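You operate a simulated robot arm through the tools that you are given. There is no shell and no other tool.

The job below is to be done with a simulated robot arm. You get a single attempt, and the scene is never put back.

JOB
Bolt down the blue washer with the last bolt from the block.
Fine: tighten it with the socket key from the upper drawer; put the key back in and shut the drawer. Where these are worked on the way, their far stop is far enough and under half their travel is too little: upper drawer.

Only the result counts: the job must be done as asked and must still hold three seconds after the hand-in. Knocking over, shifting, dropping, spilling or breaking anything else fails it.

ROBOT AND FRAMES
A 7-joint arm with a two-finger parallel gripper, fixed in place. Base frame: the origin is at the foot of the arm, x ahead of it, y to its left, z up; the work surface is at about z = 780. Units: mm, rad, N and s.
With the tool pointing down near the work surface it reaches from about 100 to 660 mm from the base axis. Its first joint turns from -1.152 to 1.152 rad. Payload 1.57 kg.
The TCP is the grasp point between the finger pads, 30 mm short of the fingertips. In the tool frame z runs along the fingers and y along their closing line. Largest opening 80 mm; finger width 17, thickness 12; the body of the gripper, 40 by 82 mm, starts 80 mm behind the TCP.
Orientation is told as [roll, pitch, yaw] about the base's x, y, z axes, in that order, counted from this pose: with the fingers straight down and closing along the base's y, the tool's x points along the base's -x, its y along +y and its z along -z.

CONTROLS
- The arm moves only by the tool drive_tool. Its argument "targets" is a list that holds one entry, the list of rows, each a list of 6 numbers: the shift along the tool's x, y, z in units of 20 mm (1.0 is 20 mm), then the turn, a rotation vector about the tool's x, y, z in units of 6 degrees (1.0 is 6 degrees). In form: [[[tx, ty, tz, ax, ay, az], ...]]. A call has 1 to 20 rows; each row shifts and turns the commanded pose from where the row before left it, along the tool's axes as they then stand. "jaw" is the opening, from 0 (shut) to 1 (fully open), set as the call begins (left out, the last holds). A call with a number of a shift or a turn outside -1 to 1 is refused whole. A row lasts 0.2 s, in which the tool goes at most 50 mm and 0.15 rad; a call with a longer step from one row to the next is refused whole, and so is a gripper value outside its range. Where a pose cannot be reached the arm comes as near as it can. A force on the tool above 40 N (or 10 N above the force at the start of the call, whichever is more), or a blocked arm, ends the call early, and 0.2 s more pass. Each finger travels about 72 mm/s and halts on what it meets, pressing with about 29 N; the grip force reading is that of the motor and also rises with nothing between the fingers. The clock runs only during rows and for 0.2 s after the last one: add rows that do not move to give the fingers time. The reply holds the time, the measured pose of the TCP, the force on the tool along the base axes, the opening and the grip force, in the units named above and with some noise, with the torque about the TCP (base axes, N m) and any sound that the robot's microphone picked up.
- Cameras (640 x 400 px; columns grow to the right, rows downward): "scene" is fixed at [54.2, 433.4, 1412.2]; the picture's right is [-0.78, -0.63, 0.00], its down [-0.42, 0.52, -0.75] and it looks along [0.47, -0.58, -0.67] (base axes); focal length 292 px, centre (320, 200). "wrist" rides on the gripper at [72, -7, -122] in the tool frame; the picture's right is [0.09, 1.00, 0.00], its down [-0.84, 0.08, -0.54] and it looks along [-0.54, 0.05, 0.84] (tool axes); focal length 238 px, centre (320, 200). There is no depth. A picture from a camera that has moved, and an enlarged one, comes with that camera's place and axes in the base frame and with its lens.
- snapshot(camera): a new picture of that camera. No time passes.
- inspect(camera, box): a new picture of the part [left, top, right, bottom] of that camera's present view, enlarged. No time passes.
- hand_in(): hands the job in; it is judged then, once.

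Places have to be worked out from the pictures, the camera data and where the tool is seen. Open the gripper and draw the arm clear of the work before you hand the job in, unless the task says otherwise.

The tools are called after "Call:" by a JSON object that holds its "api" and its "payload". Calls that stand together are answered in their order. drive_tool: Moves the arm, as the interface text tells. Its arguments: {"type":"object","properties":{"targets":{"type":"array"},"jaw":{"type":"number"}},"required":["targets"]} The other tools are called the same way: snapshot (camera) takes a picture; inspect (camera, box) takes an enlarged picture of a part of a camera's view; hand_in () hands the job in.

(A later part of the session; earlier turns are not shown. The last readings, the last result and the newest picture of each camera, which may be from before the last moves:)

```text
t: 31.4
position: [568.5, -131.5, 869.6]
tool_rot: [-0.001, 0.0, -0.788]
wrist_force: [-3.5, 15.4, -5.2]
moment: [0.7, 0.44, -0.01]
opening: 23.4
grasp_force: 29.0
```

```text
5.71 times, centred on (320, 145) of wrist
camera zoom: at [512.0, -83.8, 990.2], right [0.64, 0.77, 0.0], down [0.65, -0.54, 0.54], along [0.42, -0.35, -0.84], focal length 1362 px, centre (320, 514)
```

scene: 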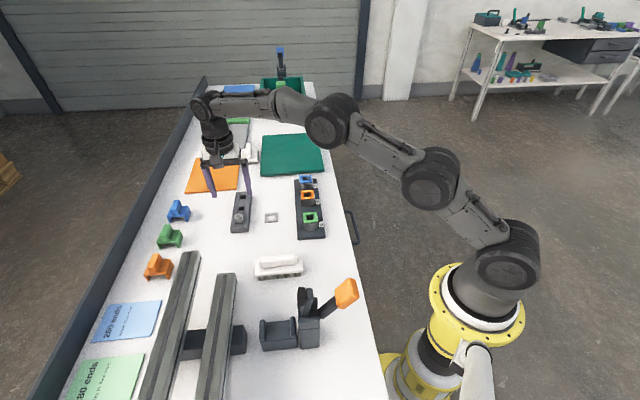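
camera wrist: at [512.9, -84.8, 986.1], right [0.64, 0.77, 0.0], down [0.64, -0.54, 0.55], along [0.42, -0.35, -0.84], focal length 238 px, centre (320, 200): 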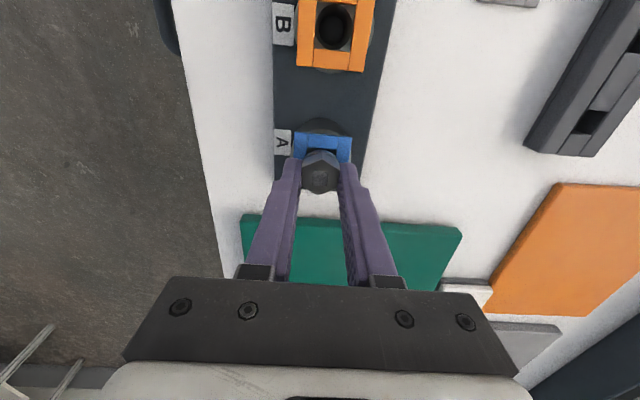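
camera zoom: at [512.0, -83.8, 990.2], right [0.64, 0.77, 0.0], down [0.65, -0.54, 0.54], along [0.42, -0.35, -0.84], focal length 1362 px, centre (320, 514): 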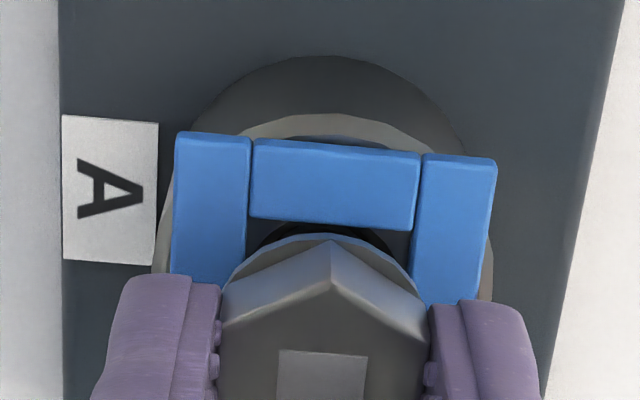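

The bolt is held by the post, so I release it by opening the jaws and see how it stands.

Call:
{"api": "drive_tool", "payload": {"targets": [[[0, 0, 0, 0, 0, 0], [0, 0, 0, 0, 0, 0], [0, 0, 0, 0, 0, 0]]], "jaw": 0.7}}

Call:
{"api": "inspect", "payload": {"camera": "scene", "box": [290, 160, 325, 190]}}

Call:
{"api": "inspect", "payload": {"camera": "wrist", "box": [270, 90, 370, 190]}}

```text
t: 32.2
position: [568.4, -131.0, 868.2]
tool_rot: [-0.001, -0.001, -0.786]
wrist_force: [-0.8, -0.1, -0.1]
moment: [0.01, 0.01, 0.0]
opening: 55.9
grasp_force: 0.0
```

```text
13.33 times, centred on (308, 175) of scene
camera zoom: at [54.2, 433.4, 1412.2], right [-0.78, -0.63, 0.0], down [-0.42, 0.52, -0.75], along [0.47, -0.58, -0.67], focal length 3891 px, centre (487, 533)
```

zoom: 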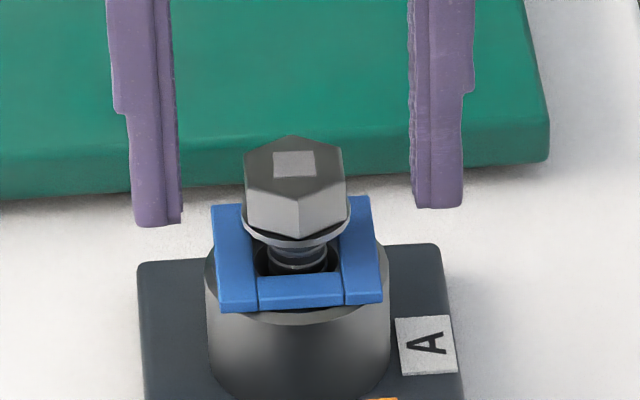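

```text
4.00 times, centred on (320, 140) of wrist
camera zoom: at [511.9, -84.3, 990.3], right [0.64, 0.77, 0.0], down [0.65, -0.54, 0.54], along [0.42, -0.35, -0.84], focal length 953 px, centre (320, 440)
```

zoom: 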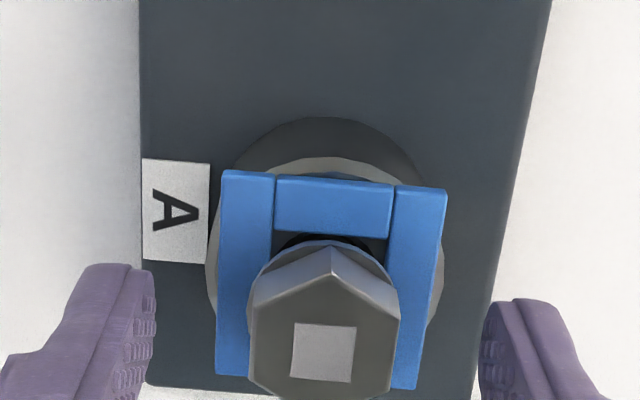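

The bolt stands upright in post A's thread. I rise, then go above the drawer handle with the jaws at about 36 mm.

Call:
{"api": "drive_tool", "payload": {"targets": [[[0, 0, -0.5, 0, 0, 0], [0, 0, -1, 0, 0, 0], [0, 0, -1, 0, 0, 0], [0, 0, -1, 0, 0, 0], [0, 0, -1, 0, 0, 0], [0, 0, 0, 0, 0, 0]]]}}

Call:
{"api": "drive_tool", "payload": {"targets": [[[0.782, -0.945, 0.625, 0, 0, 0], [0.782, -0.945, 0.625, 0, 0, 0], [0.782, -0.945, 0.625, 0, 0, 0], [0.782, -0.945, 0.625, 0, 0, 0], [0.782, -0.945, 0.625, 0, 0, 0], [0.782, -0.945, 0.625, 0, 0, 0], [0.782, -0.945, 0.625, 0, 0, 0], [0.782, -0.945, 0.625, 0, 0, 0], [0, 0, 0, 0, 0, 0]]], "jaw": 0.45}}

Call:
{"api": "snapshot", "payload": {"camera": "wrist"}}

Call:
{"api": "snapshot", "payload": {"camera": "scene"}}

Call:
{"api": "inspect", "payload": {"camera": "scene", "box": [280, 150, 360, 200]}}

```text
t: 33.6
position: [569.1, -128.9, 959.6]
tool_rot: [0.0, 0.0, -0.786]
wrist_force: [0.3, -0.1, -0.3]
moment: [-0.03, 0.0, 0.03]
opening: 56.1
grasp_force: 0.0
```

```text
t: 35.6
position: [371.6, -149.2, 858.3]
tool_rot: [0.0, 0.001, -0.786]
wrist_force: [0.5, 0.9, -0.6]
moment: [-0.01, -0.01, -0.04]
opening: 35.9
grasp_force: 0.0
```

```text
taken
camera wrist: at [315.8, -102.3, 980.5], right [0.64, 0.77, 0.0], down [0.65, -0.54, 0.54], along [0.42, -0.35, -0.84], focal length 238 px, centre (320, 200)
```

wrist: 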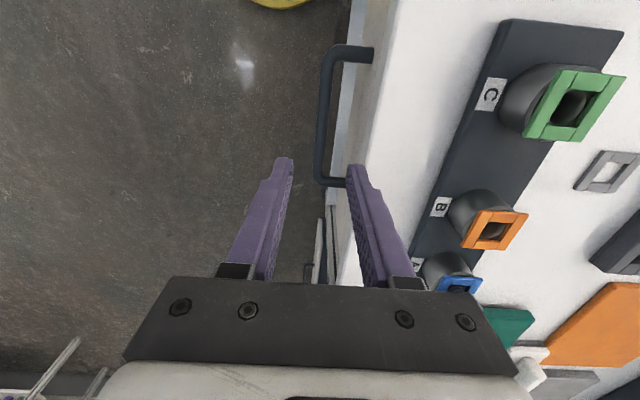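

```text
taken
```

scene: 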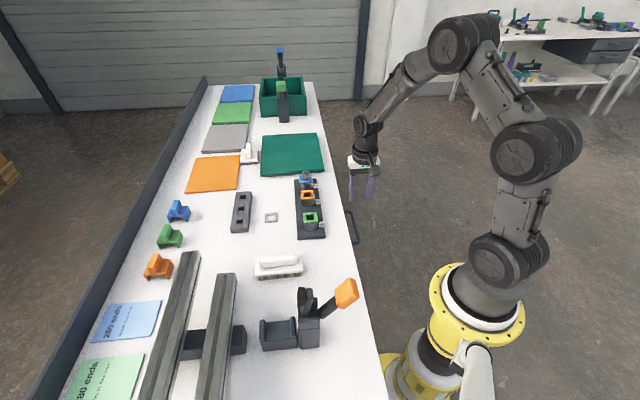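

```text
8.00 times, centred on (320, 175) of scene
camera zoom: at [54.2, 433.4, 1412.2], right [-0.78, -0.63, 0.0], down [-0.42, 0.52, -0.75], along [0.47, -0.58, -0.67], focal length 2335 px, centre (320, 400)
```

zoom: 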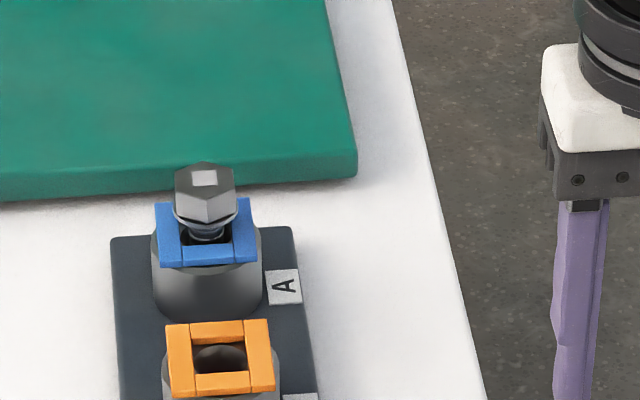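

The bolt stands upright. The handle bar's centre is nearer to x+y≈230 and z≈709, so I shift 5.4 mm along tool +y and descend to z≈722 with the bar between the fingers.

Call:
{"api": "drive_tool", "payload": {"targets": [[[0, 0.27, 0, 0, 0, 0], [0, 0, 0.85, 0, 0, 0], [0, 0, 0.85, 0, 0, 0], [0, 0, 0.85, 0, 0, 0], [0, 0, 0.85, 0, 0, 0], [0, 0, 0, 0, 0, 0]]]}}

Call:
{"api": "snapshot", "payload": {"camera": "wrist"}}

Call:
{"api": "inspect", "payload": {"camera": "scene", "box": [310, 140, 410, 250]}}

```text
t: 37.0
position: [377.3, -145.1, 790.6]
tool_rot: [0.0, 0.0, -0.786]
wrist_force: [-0.4, -0.5, -0.3]
moment: [0.0, 0.0, -0.02]
opening: 36.0
grasp_force: 0.1
```

```text
taken
camera wrist: at [321.2, -98.1, 911.8], right [0.64, 0.77, 0.0], down [0.65, -0.54, 0.54], along [0.42, -0.35, -0.84], focal length 238 px, centre (320, 200)
```

wrist: 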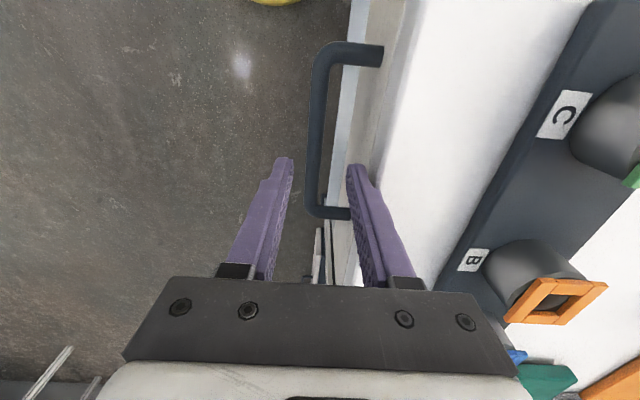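

```text
3.64 times, centred on (360, 195) of scene
camera zoom: at [54.2, 433.4, 1412.2], right [-0.78, -0.63, 0.0], down [-0.42, 0.52, -0.75], along [0.47, -0.58, -0.67], focal length 1061 px, centre (174, 218)
```

zoom: 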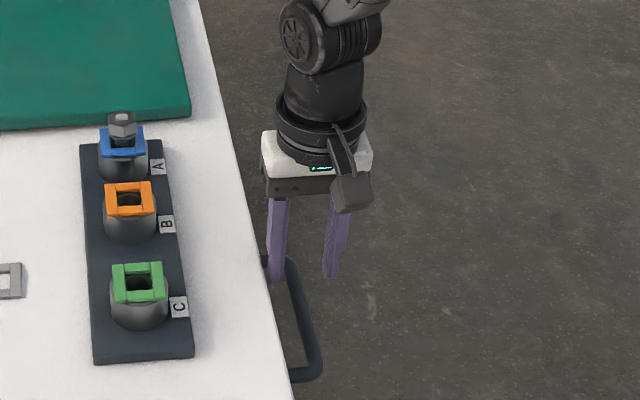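

I zoom in on the handle to fix its line relative to the fingers before going lower.

Call:
{"api": "inspect", "payload": {"camera": "wrist", "box": [260, 30, 400, 230]}}

```text
2.00 times, centred on (330, 130) of wrist
camera zoom: at [321.2, -98.1, 911.8], right [0.64, 0.77, 0.0], down [0.65, -0.54, 0.54], along [0.42, -0.35, -0.84], focal length 477 px, centre (300, 340)
```

zoom: 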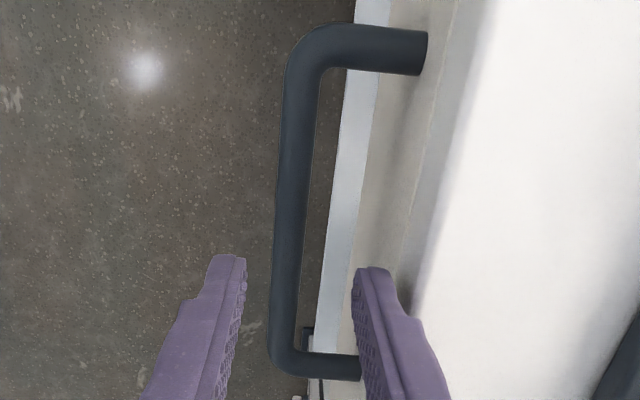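

The bar runs along x+y≈227 at its centre, so I shift 3.7 mm along tool -y and descend to z≈722.

Call:
{"api": "drive_tool", "payload": {"targets": [[[0, -0.185, 0, 0, 0, 0], [0, 0, 0.7, 0, 0, 0], [0, 0, 0.7, 0, 0, 0], [0, 0, 0.7, 0, 0, 0], [0, 0, 0.7, 0, 0, 0], [0, 0, 0.63, 0, 0, 0], [0, 0, 0, 0, 0, 0]]]}}

Call:
{"api": "snapshot", "payload": {"camera": "wrist"}}

Call:
{"api": "inspect", "payload": {"camera": "scene", "box": [310, 150, 410, 260]}}

```text
t: 38.6
position: [375.3, -148.3, 722.0]
tool_rot: [0.0, 0.001, -0.785]
wrist_force: [-0.3, 0.9, -0.1]
moment: [-0.01, 0.0, 0.01]
opening: 36.3
grasp_force: 0.0
```

```text
taken
camera wrist: at [318.6, -101.0, 843.3], right [0.64, 0.77, 0.0], down [0.65, -0.54, 0.54], along [0.42, -0.35, -0.84], focal length 238 px, centre (320, 200)
```

wrist: 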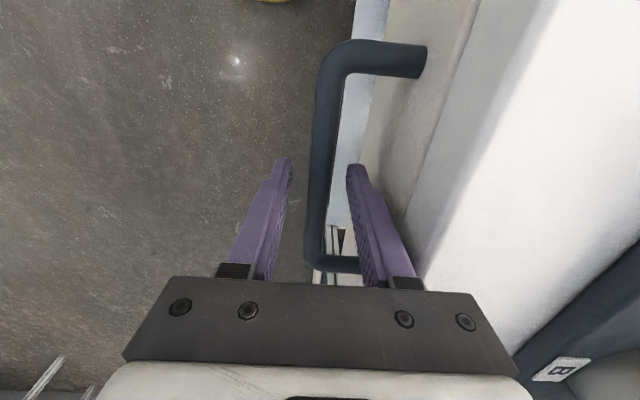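

```text
3.64 times, centred on (360, 205) of scene
camera zoom: at [54.2, 433.4, 1412.2], right [-0.78, -0.63, 0.0], down [-0.42, 0.52, -0.75], along [0.47, -0.58, -0.67], focal length 1061 px, centre (174, 182)
```

zoom: 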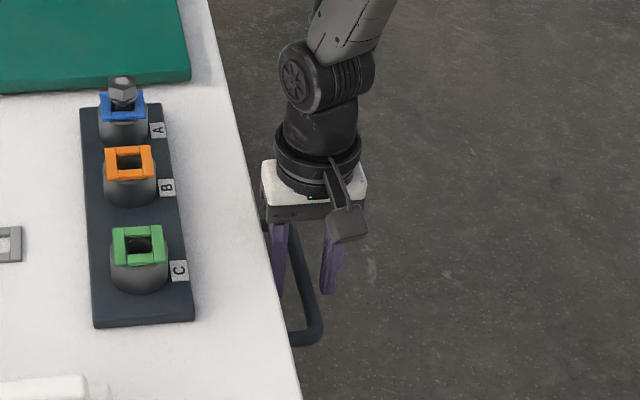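

The bar runs between the fingers. I close the jaws on it.

Call:
{"api": "drive_tool", "payload": {"targets": [[[0, 0, 0, 0, 0, 0], [0, 0, 0, 0, 0, 0], [0, 0, 0, 0, 0, 0]]], "jaw": 0}}

Call:
{"api": "snapshot", "payload": {"camera": "wrist"}}

```text
t: 39.4
position: [374.8, -148.1, 722.1]
tool_rot: [-0.001, 0.001, -0.787]
wrist_force: [1.5, 0.1, -2.8]
moment: [-0.07, -0.09, -0.34]
opening: 14.1
grasp_force: 30.6
```

```text
taken
camera wrist: at [318.7, -101.0, 843.4], right [0.64, 0.77, 0.0], down [0.65, -0.54, 0.54], along [0.42, -0.35, -0.84], focal length 238 px, centre (320, 200)
```

wrist: 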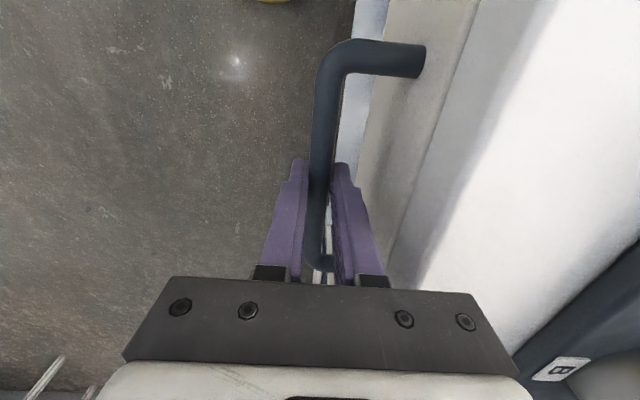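

Bar gripped at 14 mm. I pull the drawer outward (tool -y) 60 mm and check forces.

Call:
{"api": "drive_tool", "payload": {"targets": [[[0, -0.3, 0, 0, 0, 0], [0, -0.4, 0, 0, 0, 0], [0, -0.5, 0, 0, 0, 0], [0, -0.6, 0, 0, 0, 0], [0, -0.6, 0, 0, 0, 0], [0, -0.6, 0, 0, 0, 0]]]}}

Call:
{"api": "snapshot", "payload": {"camera": "scene"}}

```text
t: 40.8
position: [332.5, -190.7, 721.6]
tool_rot: [-0.001, 0.001, -0.785]
wrist_force: [-0.4, 0.4, -1.1]
moment: [-0.34, -0.36, -0.36]
opening: 13.5
grasp_force: 31.1
```

```text
taken
```

scene: 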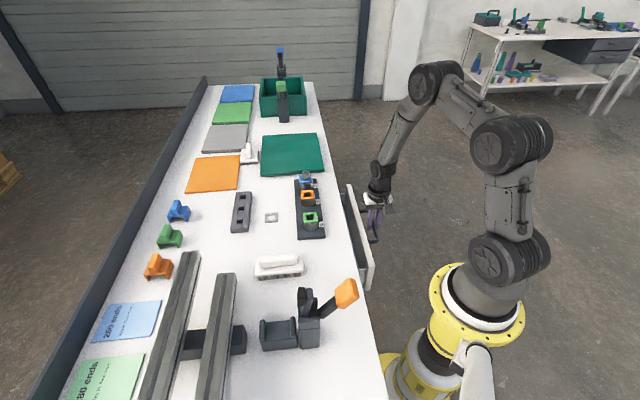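

The drawer follows with little force. I keep pulling toward the far stop.

Call:
{"api": "drive_tool", "payload": {"targets": [[[0, -0.4, 0, 0, 0, 0], [0, -0.5, 0, 0, 0, 0], [0, -0.5, 0, 0, 0, 0], [0, -0.5, 0, 0, 0, 0], [0, -0.5, 0, 0, 0, 0], [0, -0.5, 0, 0, 0, 0], [0, -0.5, 0, 0, 0, 0], [0, -0.5, 0, 0, 0, 0]]]}}

Call:
{"api": "snapshot", "payload": {"camera": "scene"}}

Call:
{"api": "inspect", "payload": {"camera": "scene", "box": [310, 150, 430, 310]}}

```text
t: 42.6
position: [277.2, -246.3, 722.4]
tool_rot: [0.0, -0.002, -0.788]
wrist_force: [1.9, -1.5, 5.4]
moment: [-0.14, -0.17, -0.29]
opening: 13.6
grasp_force: 30.2
```

```text
taken
```

scene: 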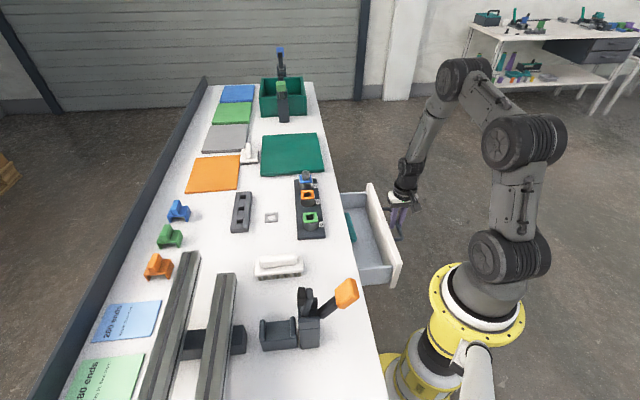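

```text
2.50 times, centred on (370, 230) of scene
camera zoom: at [54.2, 433.4, 1412.2], right [-0.78, -0.63, 0.0], down [-0.42, 0.52, -0.75], along [0.47, -0.58, -0.67], focal length 730 px, centre (195, 125)
```

zoom: 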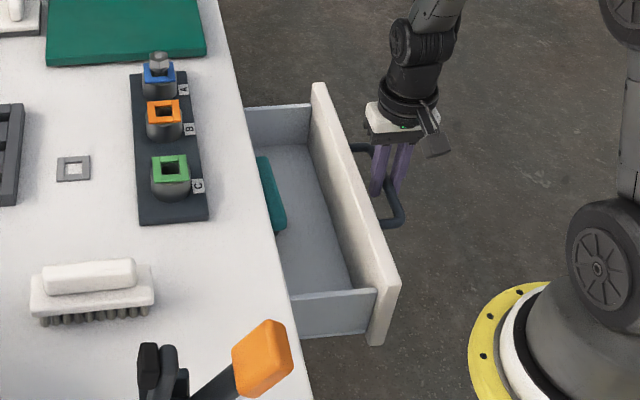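

It is about 140 mm out with a teal item visible inside. I keep pulling until it reaches the stop.

Call:
{"api": "drive_tool", "payload": {"targets": [[[0, -0.4, 0, 0, 0, 0], [0, -0.5, 0, 0, 0, 0], [0, -0.5, 0, 0, 0, 0], [0, -0.5, 0, 0, 0, 0], [0, -0.5, 0, 0, 0, 0], [0, -0.5, 0, 0, 0, 0]]]}}

Call:
{"api": "snapshot", "payload": {"camera": "scene"}}

Call:
{"api": "inspect", "payload": {"camera": "scene", "box": [310, 150, 430, 310]}}

```text
t: 44.0
position: [236.6, -287.3, 721.8]
tool_rot: [0.001, -0.002, -0.788]
wrist_force: [0.1, 0.8, 23.4]
moment: [-0.03, -0.05, -0.28]
opening: 13.6
grasp_force: 30.3
```

```text
taken
```

scene: 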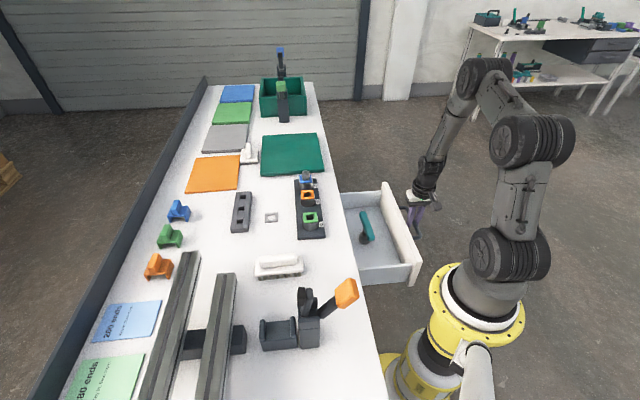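

```text
2.50 times, centred on (370, 230) of scene
camera zoom: at [54.0, 433.6, 1412.2], right [-0.78, -0.63, 0.0], down [-0.42, 0.52, -0.75], along [0.47, -0.58, -0.67], focal length 730 px, centre (195, 125)
```

zoom: 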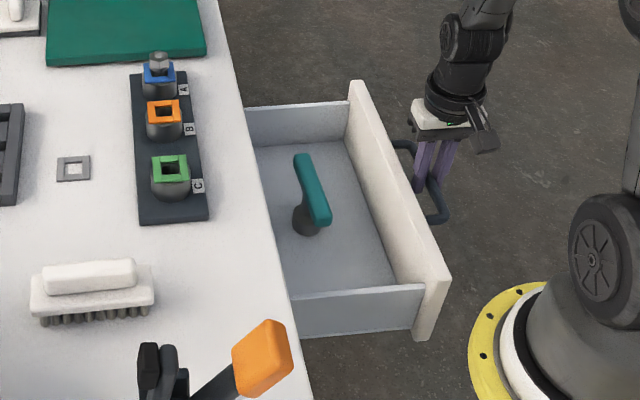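

The T-handled socket key stands in the drawer. I pull further to find the stop.

Call:
{"api": "drive_tool", "payload": {"targets": [[[0, -0.3, -0.02, 0, 0, 0], [0, -0.3, 0, 0, 0, 0], [0, -0.3, 0, 0, 0, 0], [0, -0.3, 0, 0, 0, 0], [0, -0.3, 0, 0, 0, 0], [0, -0.3, 0, 0, 0, 0]]]}}

Call:
{"api": "inspect", "payload": {"camera": "scene", "box": [310, 150, 430, 310]}}

```text
t: 45.4
position: [210.3, -311.6, 721.6]
tool_rot: [0.0, -0.003, -0.788]
wrist_force: [2.1, -0.6, 12.7]
moment: [0.3, 0.27, -0.29]
opening: 13.8
grasp_force: 30.4
```

```text
2.50 times, centred on (370, 230) of scene
camera zoom: at [54.2, 433.5, 1412.2], right [-0.78, -0.63, 0.0], down [-0.42, 0.52, -0.75], along [0.47, -0.58, -0.67], focal length 730 px, centre (195, 125)
```

zoom: 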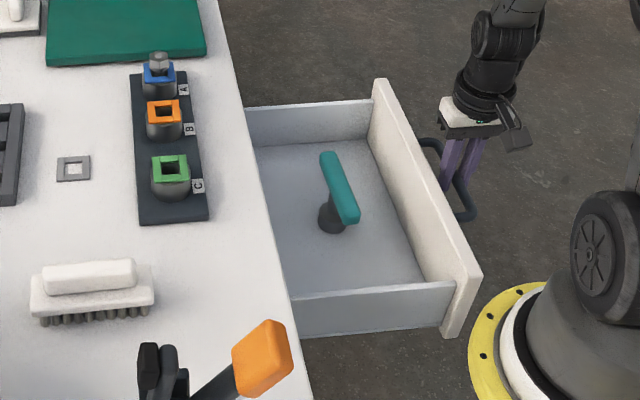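

Still no stop at about 232 mm of travel. I pull another 40 mm slowly, watching the forces and the distance to the arm's base.

Call:
{"api": "drive_tool", "payload": {"targets": [[[0, -0.3, -0.01, 0, 0, 0], [0, -0.3, 0, 0, 0, 0], [0, -0.3, 0, 0, 0, 0], [0, -0.3, 0, 0, 0, 0], [0, -0.3, 0, 0, 0, 0], [0, -0.3, 0, 0, 0, 0]]]}}

Call:
{"api": "snapshot", "payload": {"camera": "scene"}}

```text
t: 46.8
position: [184.2, -338.0, 720.8]
tool_rot: [0.0, 0.0, -0.788]
wrist_force: [11.2, -10.4, -24.0]
moment: [-0.16, -0.18, -0.28]
opening: 13.9
grasp_force: 30.5
```

```text
taken
```

scene: 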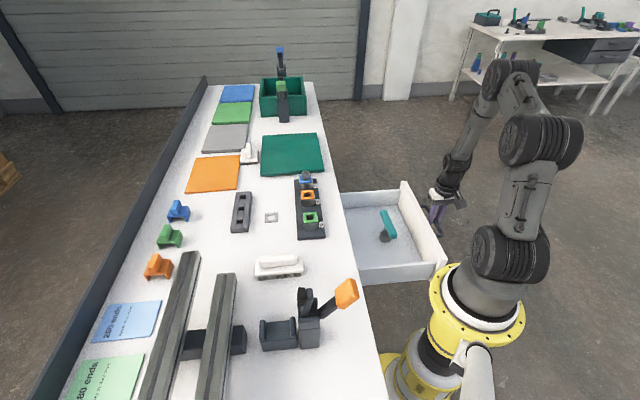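

About 269 mm out now. I pull a little more, slowly, to see if the stop comes.

Call:
{"api": "drive_tool", "payload": {"targets": [[[0, -0.2, 0.02, 0, 0, 0], [0, -0.2, 0, 0, 0, 0], [0, -0.2, 0, 0, 0, 0], [0, -0.2, 0, 0, 0, 0], [0, -0.2, 0, 0, 0, 0]]]}}

Call:
{"api": "inspect", "payload": {"camera": "scene", "box": [320, 170, 480, 310]}}

```text
t: 47.3
position: [183.4, -338.3, 721.4]
tool_rot: [0.004, 0.002, -0.786]
wrist_force: [9.1, 4.5, 0.7]
moment: [0.16, 0.05, -0.39]
opening: 13.7
grasp_force: 29.9
stopped in row 2: the force on the tool passed its limit at 46 N (the readings are from after the stop); the commanded pose is now the measured one
```

```text
2.86 times, centred on (400, 240) of scene
camera zoom: at [54.3, 433.4, 1412.2], right [-0.78, -0.63, 0.0], down [-0.42, 0.52, -0.75], along [0.47, -0.58, -0.67], focal length 834 px, centre (91, 86)
```

zoom: 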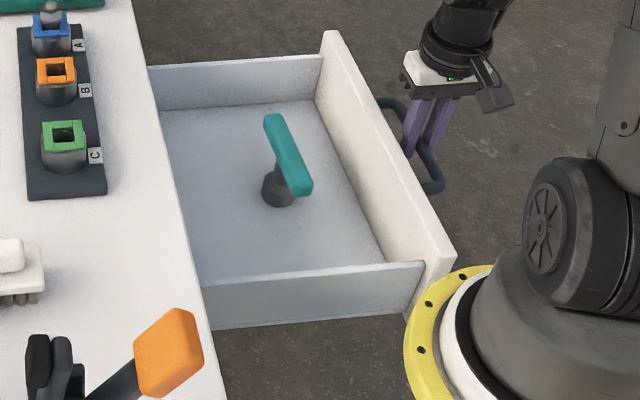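

The force limit tripped at about 271 mm: that is the far stop. I release the handle and rise to look at the key.

Call:
{"api": "drive_tool", "payload": {"targets": [[[0, 0, 0, 0, 0, 0], [0, 0, 0, 0, 0, 0], [0, 0, 0, 0, 0, 0]]], "jaw": 0.4}}

Call:
{"api": "drive_tool", "payload": {"targets": [[[0, 0, -0.5, 0, 0, 0], [0, 0, -1, 0, 0, 0], [0, 0, -1, 0, 0, 0], [0, 0, -1, 0, 0, 0], [0, 0, -1, 0, 0, 0], [0, 0, -1, 0, 0, 0], [0, 0, -1, 0, 0, 0], [0, 0, -1, 0, 0, 0], [0, 0, -1, 0, 0, 0], [0, 0, 0, 0, 0, 0]]]}}

Call:
{"api": "snapshot", "payload": {"camera": "wrist"}}

Call:
{"api": "inspect", "payload": {"camera": "scene", "box": [320, 170, 480, 310]}}

```text
t: 48.1
position: [183.5, -338.8, 722.1]
tool_rot: [0.003, 0.002, -0.784]
wrist_force: [0.2, 0.5, -0.5]
moment: [-0.03, 0.01, 0.04]
opening: 31.9
grasp_force: 0.2
```

```text
t: 50.3
position: [183.3, -340.6, 892.5]
tool_rot: [0.001, 0.003, -0.784]
wrist_force: [-0.1, 0.1, -0.2]
moment: [0.03, 0.0, 0.0]
opening: 31.8
grasp_force: 0.0
```

```text
taken
camera wrist: at [126.5, -294.3, 1014.1], right [0.64, 0.77, 0.0], down [0.65, -0.54, 0.54], along [0.42, -0.34, -0.84], focal length 238 px, centre (320, 200)
```

wrist: 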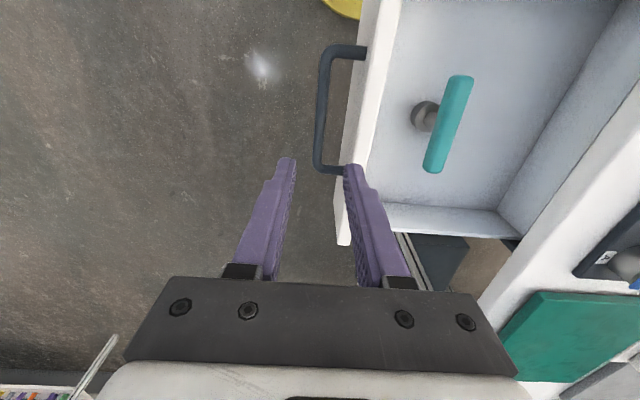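

```text
2.86 times, centred on (400, 240) of scene
camera zoom: at [54.2, 433.4, 1412.2], right [-0.78, -0.63, 0.0], down [-0.42, 0.52, -0.75], along [0.47, -0.58, -0.67], focal length 834 px, centre (91, 86)
```

zoom: 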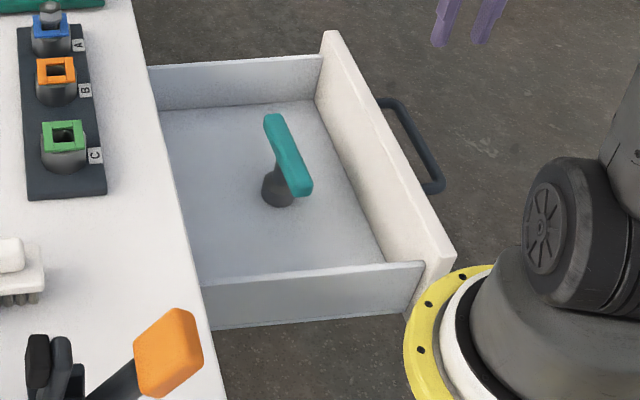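

The key's T-handle is around (292,-225), top near z=716, lying almost along the table's edge. I move above it for a closer look.

Call:
{"api": "drive_tool", "payload": {"targets": [[[0.029, 0.991, 0.1, 0, 0, 0], [0.029, 0.991, 0.1, 0, 0, 0], [0.029, 0.991, 0.1, 0, 0, 0], [0.029, 0.991, 0.1, 0, 0, 0], [0.029, 0.991, 0.1, 0, 0, 0], [0.029, 0.991, 0.1, 0, 0, 0], [0.029, 0.991, 0.1, 0, 0, 0], [0.029, 0.991, 0.1, 0, 0, 0], [0, 0, 0, 0, 0, 0]]], "jaw": 1}}

Call:
{"api": "snapshot", "payload": {"camera": "wrist"}}

Call:
{"api": "inspect", "payload": {"camera": "wrist", "box": [260, 70, 380, 190]}}

Call:
{"api": "inspect", "payload": {"camera": "scene", "box": [360, 190, 440, 260]}}

```text
t: 52.3
position: [292.7, -225.1, 876.0]
tool_rot: [0.002, 0.004, -0.783]
wrist_force: [-0.7, 0.1, 0.3]
moment: [-0.02, -0.02, -0.01]
opening: 80.1
grasp_force: 0.1
```

```text
taken
camera wrist: at [236.4, -177.8, 998.1], right [0.64, 0.77, 0.0], down [0.65, -0.54, 0.54], along [0.42, -0.34, -0.84], focal length 238 px, centre (320, 200)
```

wrist: 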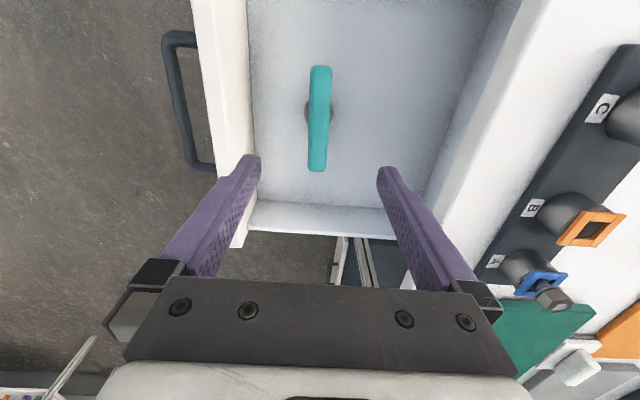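

```text
3.33 times, centred on (320, 130) of wrist
camera zoom: at [236.4, -177.8, 998.1], right [0.64, 0.77, 0.0], down [0.65, -0.54, 0.54], along [0.42, -0.34, -0.84], focal length 794 px, centre (320, 433)
```

zoom: 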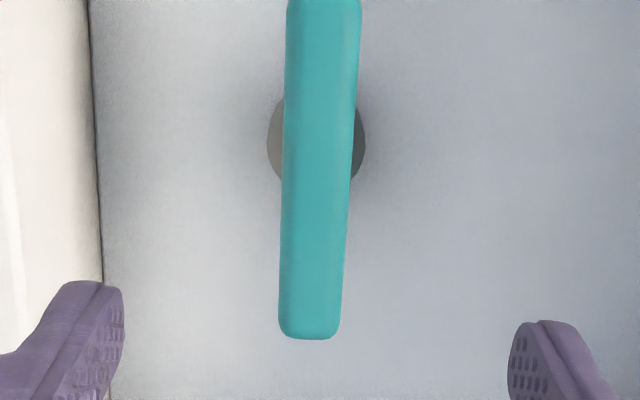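

```text
5.71 times, centred on (400, 225) of scene
camera zoom: at [54.2, 433.4, 1412.2], right [-0.78, -0.63, 0.0], down [-0.42, 0.52, -0.75], along [0.47, -0.58, -0.67], focal length 1668 px, centre (-137, 57)
```

zoom: 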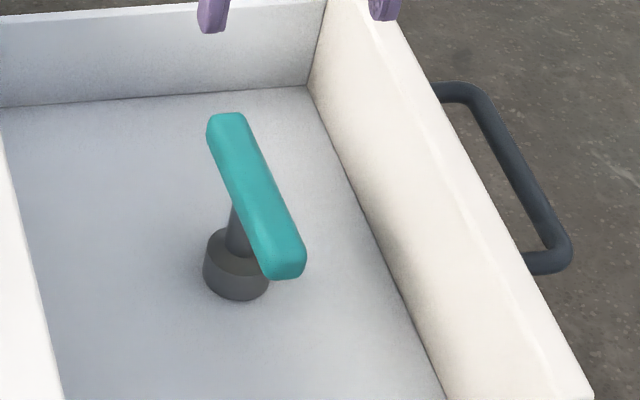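

The key sits upright: socket about 38 mm wide, neck, T-bar centred near (294,-227) at yaw about -42°. I align and descend to z≈780 to verify.

Call:
{"api": "drive_tool", "payload": {"targets": [[[-0.135, -0.03, 0, 0, 0, -0.4], [0, 0, 0.96, 0, 0, 0], [0, 0, 0.96, 0, 0, 0], [0, 0, 0.96, 0, 0, 0], [0, 0, 0.96, 0, 0, 0], [0, 0, 0.96, 0, 0, 0], [0, 0, 0, 0, 0, 0]]]}}

Call:
{"api": "snapshot", "payload": {"camera": "wrist"}}

Call:
{"api": "inspect", "payload": {"camera": "wrist", "box": [240, 80, 400, 220]}}

Call:
{"api": "inspect", "payload": {"camera": "scene", "box": [340, 160, 460, 270]}}

```text
t: 53.9
position: [295.2, -225.9, 780.5]
tool_rot: [0.002, 0.002, -0.742]
wrist_force: [0.6, 0.9, -0.3]
moment: [0.0, 0.03, -0.01]
opening: 79.8
grasp_force: 0.0
```

```text
taken
camera wrist: at [236.7, -181.6, 901.8], right [0.6, 0.8, 0.0], down [0.67, -0.51, 0.54], along [0.43, -0.33, -0.84], focal length 238 px, centre (320, 200)
```

wrist: 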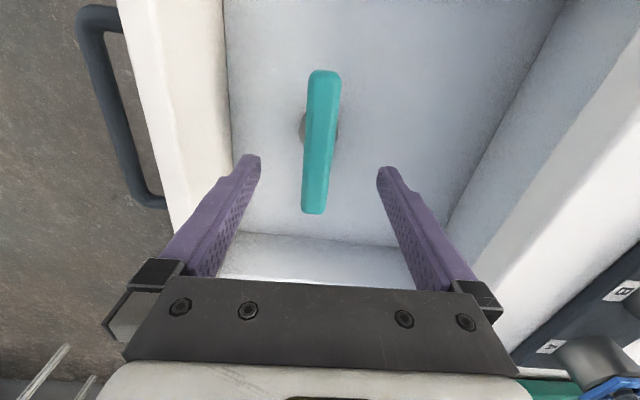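

```text
2.86 times, centred on (320, 150) of wrist
camera zoom: at [236.7, -181.6, 901.8], right [0.6, 0.8, 0.0], down [0.67, -0.51, 0.54], along [0.43, -0.33, -0.84], focal length 681 px, centre (320, 343)
```

zoom: 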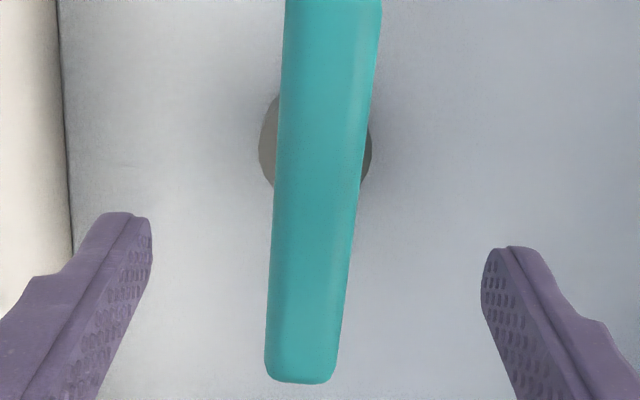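

```text
3.64 times, centred on (400, 215) of scene
camera zoom: at [54.2, 433.4, 1412.2], right [-0.78, -0.63, 0.0], down [-0.42, 0.52, -0.75], along [0.47, -0.58, -0.67], focal length 1061 px, centre (29, 146)
```

zoom: 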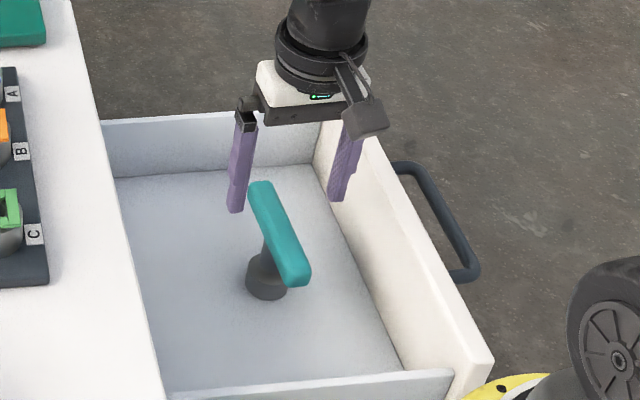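

The key's handle is centred under the TCP within about a millimetre. I descend to z≈702 with the handle between the fingers.

Call:
{"api": "drive_tool", "payload": {"targets": [[[0, -0.06, 0, 0, 0, 0], [0, 0, 0.785, 0, 0, 0], [0, 0, 0.785, 0, 0, 0], [0, 0, 0.785, 0, 0, 0], [0, 0, 0.785, 0, 0, 0], [0, 0, 0.785, 0, 0, 0], [0, 0, 0, 0, 0, 0]]]}}

Call:
{"api": "snapshot", "payload": {"camera": "wrist"}}

Call:
{"api": "inspect", "payload": {"camera": "scene", "box": [340, 160, 460, 270]}}

```text
t: 55.5
position: [292.5, -226.1, 702.1]
tool_rot: [0.003, 0.001, -0.741]
wrist_force: [-0.8, 0.3, -0.1]
moment: [-0.05, 0.01, 0.02]
opening: 80.3
grasp_force: 0.0
```

```text
taken
camera wrist: at [234.6, -182.5, 823.6], right [0.61, 0.8, 0.0], down [0.67, -0.51, 0.54], along [0.43, -0.33, -0.84], focal length 238 px, centre (320, 200)
```

wrist: 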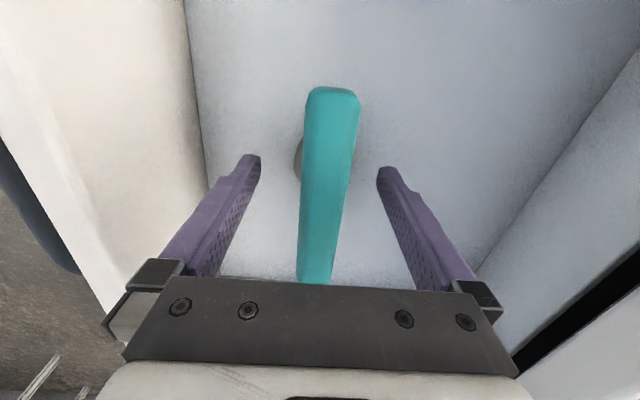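

```text
3.64 times, centred on (400, 215) of scene
camera zoom: at [54.2, 433.4, 1412.2], right [-0.78, -0.63, 0.0], down [-0.42, 0.52, -0.75], along [0.47, -0.58, -0.67], focal length 1061 px, centre (29, 146)
```

zoom: 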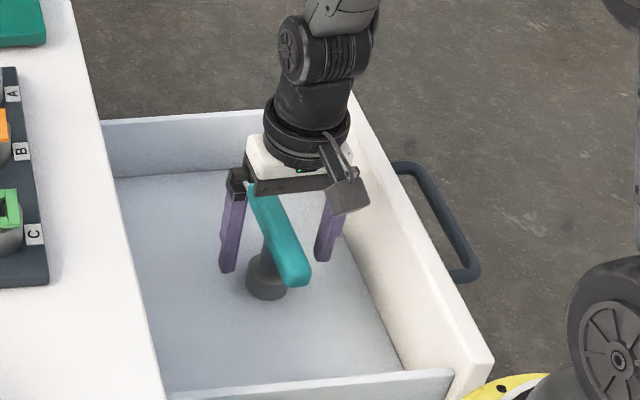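

The handle is between the fingers; I shift about 2 mm along it to centre on the shaft, then close the jaws.

Call:
{"api": "drive_tool", "payload": {"targets": [[[-0.09, 0.02, 0, 0, 0, 0], [0, 0, 0, 0, 0, 0]]]}}

Call:
{"api": "drive_tool", "payload": {"targets": [[[0, 0, 0, 0, 0, 0], [0, 0, 0, 0, 0, 0], [0, 0, 0, 0, 0, 0], [0, 0, 0, 0, 0, 0]]], "jaw": 0}}

Call:
{"api": "snapshot", "payload": {"camera": "wrist"}}

Call:
{"api": "inspect", "payload": {"camera": "scene", "box": [340, 160, 460, 270]}}

```text
t: 56.1
position: [293.9, -228.0, 702.0]
tool_rot: [0.004, 0.002, -0.742]
wrist_force: [0.3, 0.6, 0.8]
moment: [0.0, -0.02, 0.01]
opening: 79.8
grasp_force: 0.0
```

```text
t: 57.1
position: [294.8, -228.0, 702.8]
tool_rot: [0.003, 0.002, -0.742]
wrist_force: [0.8, -0.8, -0.6]
moment: [-0.06, 0.02, 0.03]
opening: 23.8
grasp_force: 29.6
```

```text
taken
camera wrist: at [236.5, -182.9, 824.1], right [0.6, 0.8, 0.0], down [0.67, -0.51, 0.54], along [0.43, -0.33, -0.84], focal length 238 px, centre (320, 200)
```

wrist: 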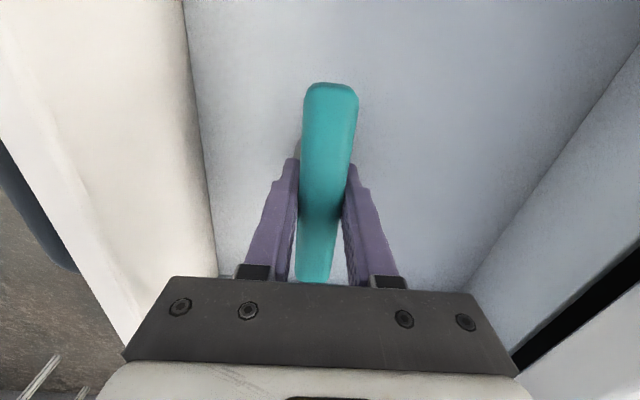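

```text
3.64 times, centred on (400, 215) of scene
camera zoom: at [54.2, 433.4, 1412.2], right [-0.78, -0.63, 0.0], down [-0.42, 0.52, -0.75], along [0.47, -0.58, -0.67], focal length 1061 px, centre (29, 146)
```

zoom: 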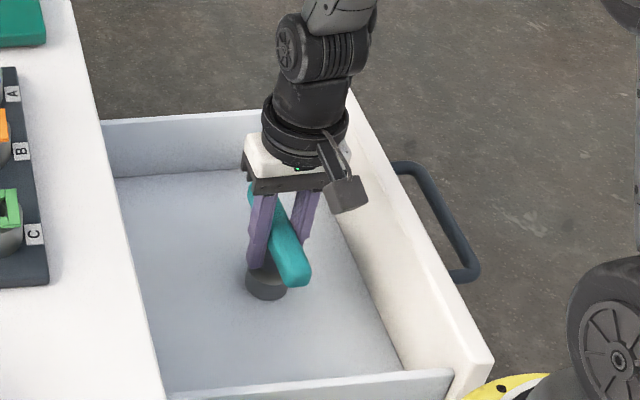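

The key is gripped at 23.8 mm. I lift it straight up out of the drawer, gently at first.

Call:
{"api": "drive_tool", "payload": {"targets": [[[0, 0, -0.2, 0, 0, 0], [0, 0, -0.4, 0, 0, 0], [0, 0, -0.4, 0, 0, 0], [0, 0, 0, 0, 0, 0]]]}}

Call:
{"api": "inspect", "payload": {"camera": "scene", "box": [340, 160, 460, 270]}}

```text
t: 58.1
position: [294.1, -227.0, 722.1]
tool_rot: [0.002, 0.001, -0.743]
wrist_force: [0.3, -0.2, -3.5]
moment: [0.04, 0.01, 0.01]
opening: 23.6
grasp_force: 29.5
```

```text
3.64 times, centred on (400, 215) of scene
camera zoom: at [54.2, 433.3, 1412.2], right [-0.78, -0.63, 0.0], down [-0.42, 0.52, -0.75], along [0.47, -0.58, -0.67], focal length 1061 px, centre (29, 146)
```

zoom: 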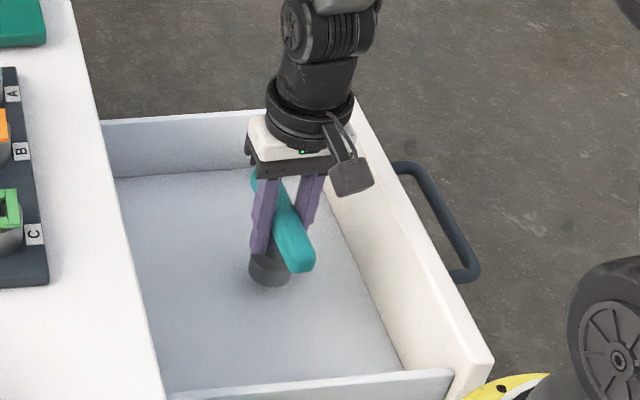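

The key came up freely, about 3 N. I lift it to z≈962, clear of everything.

Call:
{"api": "drive_tool", "payload": {"targets": [[[0, 0, -1, 0, 0, 0], [0, 0, -1, 0, 0, 0], [0, 0, -1, 0, 0, 0], [0, 0, -1, 0, 0, 0], [0, 0, -1, 0, 0, 0], [0, 0, -1, 0, 0, 0], [0, 0, -1, 0, 0, 0], [0, 0, -1, 0, 0, 0], [0, 0, -1, 0, 0, 0], [0, 0, -1, 0, 0, 0], [0, 0, -1, 0, 0, 0], [0, 0, -1, 0, 0, 0], [0, 0, 0, 0, 0, 0]]]}}

Call:
{"api": "snapshot", "payload": {"camera": "wrist"}}

Call:
{"api": "inspect", "payload": {"camera": "scene", "box": [320, 80, 480, 240]}}

```text
t: 60.9
position: [294.0, -227.8, 961.1]
tool_rot: [0.001, 0.0, -0.742]
wrist_force: [-0.7, 0.1, -2.0]
moment: [0.03, -0.01, -0.04]
opening: 23.7
grasp_force: 29.0
```

```text
taken
camera wrist: at [236.3, -184.1, 1083.3], right [0.6, 0.8, 0.0], down [0.67, -0.51, 0.54], along [0.43, -0.33, -0.84], focal length 238 px, centre (320, 200)
```

wrist: 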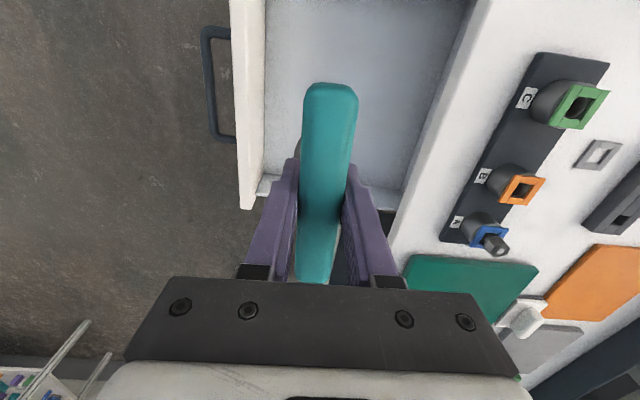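

```text
2.50 times, centred on (400, 160) of scene
camera zoom: at [54.2, 433.3, 1412.2], right [-0.78, -0.63, 0.0], down [-0.42, 0.52, -0.75], along [0.47, -0.58, -0.67], focal length 730 px, centre (120, 300)
```

zoom: 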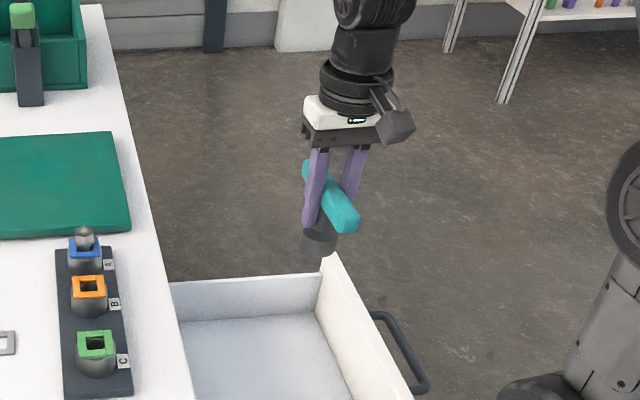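

The key hangs straight below the gripper. I carry it to above the bolt at the same height.

Call:
{"api": "drive_tool", "payload": {"targets": [[[-0.489, 0.917, 0, 0, 0, 0], [-0.489, 0.917, 0, 0, 0, 0], [-0.489, 0.917, 0, 0, 0, 0], [-0.489, 0.917, 0, 0, 0, 0], [-0.489, 0.917, 0, 0, 0, 0], [-0.489, 0.917, 0, 0, 0, 0], [-0.489, 0.917, 0, 0, 0, 0], [-0.489, 0.917, 0, 0, 0, 0], [-0.489, 0.917, 0, 0, 0, 0], [-0.489, 0.917, 0, 0, 0, 0], [-0.489, 0.917, 0, 0, 0, 0], [-0.489, 0.917, 0, 0, 0, 0], [-0.489, 0.917, 0, 0, 0, 0], [-0.489, 0.917, 0, 0, 0, 0], [0, 0, 0, 0, 0, 0], [0, 0, 0, 0, 0, 0]]]}}

Call:
{"api": "snapshot", "payload": {"camera": "wrist"}}

Call:
{"api": "inspect", "payload": {"camera": "scene", "box": [280, 125, 340, 190]}}

```text
t: 64.3
position: [566.9, -132.0, 961.8]
tool_rot: [0.002, 0.001, -0.742]
wrist_force: [-0.2, 0.1, -1.4]
moment: [-0.01, 0.01, -0.04]
opening: 24.0
grasp_force: 29.5
```

```text
taken
camera wrist: at [508.9, -87.9, 1083.8], right [0.6, 0.8, 0.0], down [0.67, -0.51, 0.54], along [0.43, -0.33, -0.84], focal length 238 px, centre (320, 200)
```

wrist: 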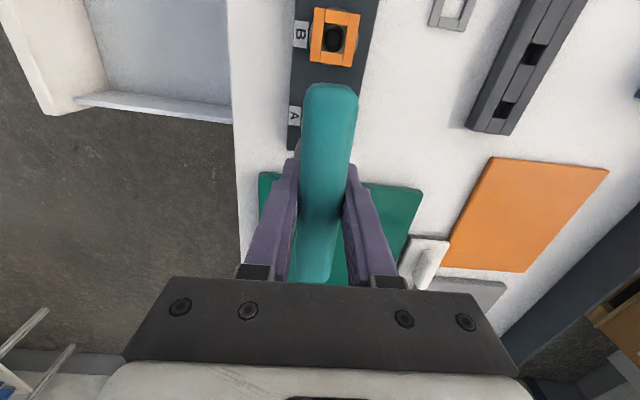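

```text
6.15 times, centred on (310, 158) of scene
camera zoom: at [54.2, 433.4, 1412.2], right [-0.78, -0.63, 0.0], down [-0.42, 0.52, -0.75], along [0.47, -0.58, -0.67], focal length 1796 px, centre (382, 462)
```

zoom: 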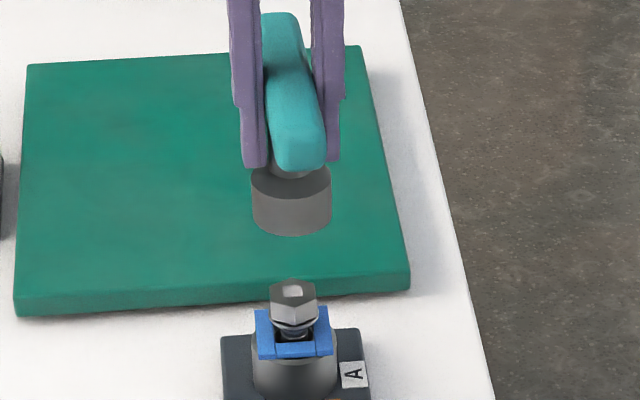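

Camera pose puts the tool about (1.9,0.6) mm short of the bolt. I zoom in on the scene view for a finer lateral check.

Call:
{"api": "inspect", "payload": {"camera": "scene", "box": [290, 145, 325, 180]}}

```text
11.43 times, centred on (308, 162) of scene
camera zoom: at [54.2, 433.4, 1412.2], right [-0.78, -0.63, 0.0], down [-0.42, 0.52, -0.75], along [0.47, -0.58, -0.67], focal length 3335 px, centre (463, 629)
```

zoom: 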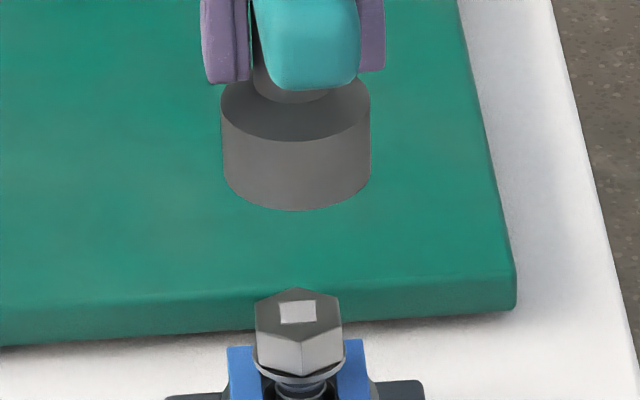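

The socket needs about 1.3 mm more along the tool's y. I correct and lower to just above the bolt head.

Call:
{"api": "drive_tool", "payload": {"targets": [[[-0.029, 0.061, 0, 0, 0, 0], [0, 0, 0.6, 0, 0, 0], [0, 0, 0.6, 0, 0, 0], [0, 0, 0.5, 0, 0, 0], [0, 0, 0, 0, 0, 0], [0, 0, 0, 0, 0, 0]]]}}

Call:
{"api": "inspect", "payload": {"camera": "scene", "box": [290, 150, 325, 185]}}

Call:
{"api": "snapshot", "payload": {"camera": "wrist"}}

```text
t: 65.7
position: [570.0, -129.8, 928.6]
tool_rot: [0.004, 0.004, -0.742]
wrist_force: [-0.3, 0.1, -2.0]
moment: [-0.02, 0.03, -0.01]
opening: 23.8
grasp_force: 28.8
```

```text
11.43 times, centred on (308, 168) of scene
camera zoom: at [54.2, 433.4, 1412.2], right [-0.78, -0.63, 0.0], down [-0.42, 0.52, -0.75], along [0.47, -0.58, -0.67], focal length 3335 px, centre (463, 571)
```

zoom: 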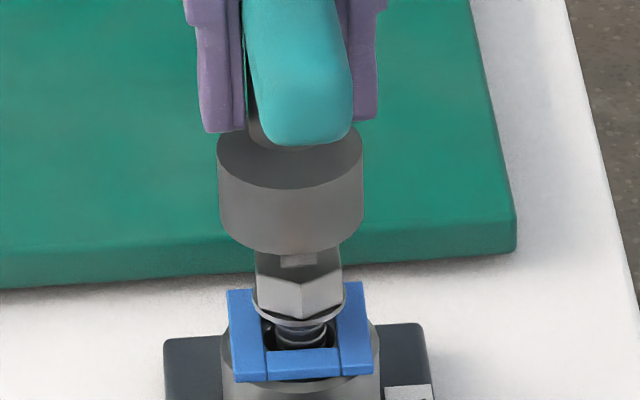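

```text
taken
camera wrist: at [510.8, -86.1, 1050.1], right [0.6, 0.8, 0.0], down [0.67, -0.51, 0.54], along [0.43, -0.33, -0.84], focal length 238 px, centre (320, 200)
```

wrist: 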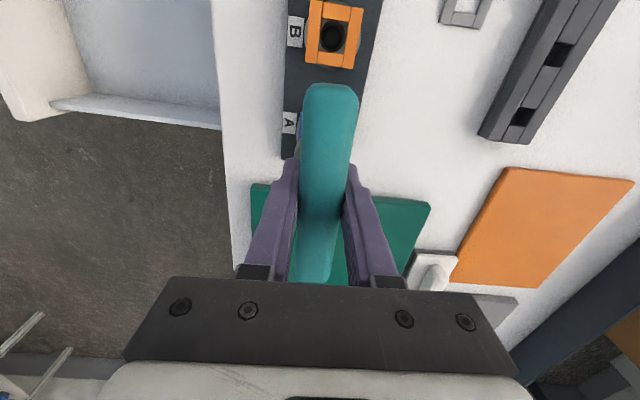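

The scene view shows the socket now about 1.8 mm too far along tool y; I take that back and recheck before lowering.

Call:
{"api": "drive_tool", "payload": {"targets": [[[-0.01, -0.0925, 0, 0, 0, 0], [0, 0, 0, 0, 0, 0], [0, 0, 0, 0, 0, 0], [0, 0, 0, 0, 0, 0]]]}}

Call:
{"api": "inspect", "payload": {"camera": "scene", "box": [290, 150, 325, 185]}}

Call:
{"api": "inspect", "payload": {"camera": "wrist", "box": [260, 80, 380, 200]}}

```text
t: 66.7
position: [568.4, -131.0, 928.3]
tool_rot: [0.003, 0.003, -0.741]
wrist_force: [-0.8, -0.1, -2.4]
moment: [-0.01, 0.0, -0.03]
opening: 23.8
grasp_force: 29.2
```

```text
11.43 times, centred on (308, 168) of scene
camera zoom: at [54.2, 433.4, 1412.2], right [-0.78, -0.63, 0.0], down [-0.42, 0.52, -0.75], along [0.47, -0.58, -0.67], focal length 3335 px, centre (463, 571)
```

zoom: 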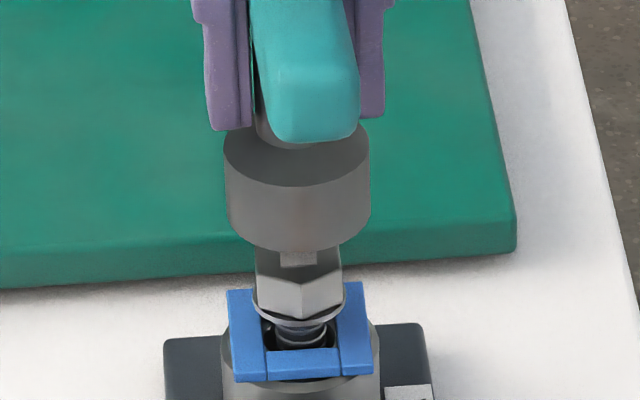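

```text
3.33 times, centred on (320, 140) of wrist
camera zoom: at [509.8, -87.8, 1050.5], right [0.6, 0.8, 0.0], down [0.67, -0.51, 0.54], along [0.43, -0.33, -0.84], focal length 794 px, centre (320, 400)
```

zoom: 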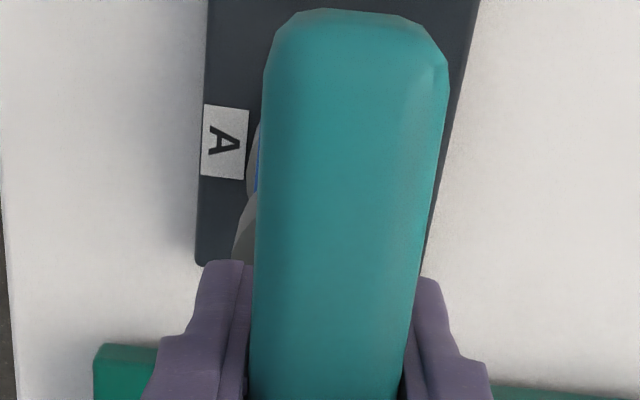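

The socket is now laterally in line with the bolt (within 0.1 mm). I lower in small steps and watch for contact.

Call:
{"api": "drive_tool", "payload": {"targets": [[[0, 0, 0.1, 0, 0, 0], [0, 0, 0.1, 0, 0, 0], [0, 0, 0.1, 0, 0, 0], [0, 0, 0.1, 0, 0, 0], [0, 0, 0.1, 0, 0, 0], [0, 0, 0.1, 0, 0, 0], [0, 0, 0, 0, 0, 0]]]}}

Call:
{"api": "inspect", "payload": {"camera": "scene", "box": [290, 150, 325, 185]}}

```text
t: 68.3
position: [568.3, -131.1, 915.1]
tool_rot: [0.001, 0.001, -0.741]
wrist_force: [0.0, 0.6, -2.8]
moment: [0.03, 0.0, 0.01]
opening: 23.8
grasp_force: 29.0
```

```text
11.43 times, centred on (308, 168) of scene
camera zoom: at [54.2, 433.4, 1412.2], right [-0.78, -0.63, 0.0], down [-0.42, 0.52, -0.75], along [0.47, -0.58, -0.67], focal length 3335 px, centre (463, 571)
```

zoom: 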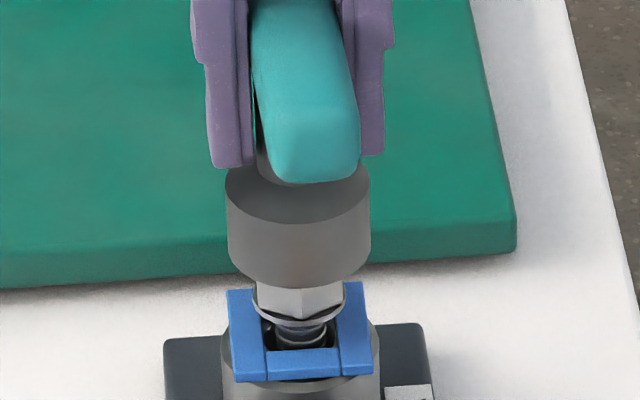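

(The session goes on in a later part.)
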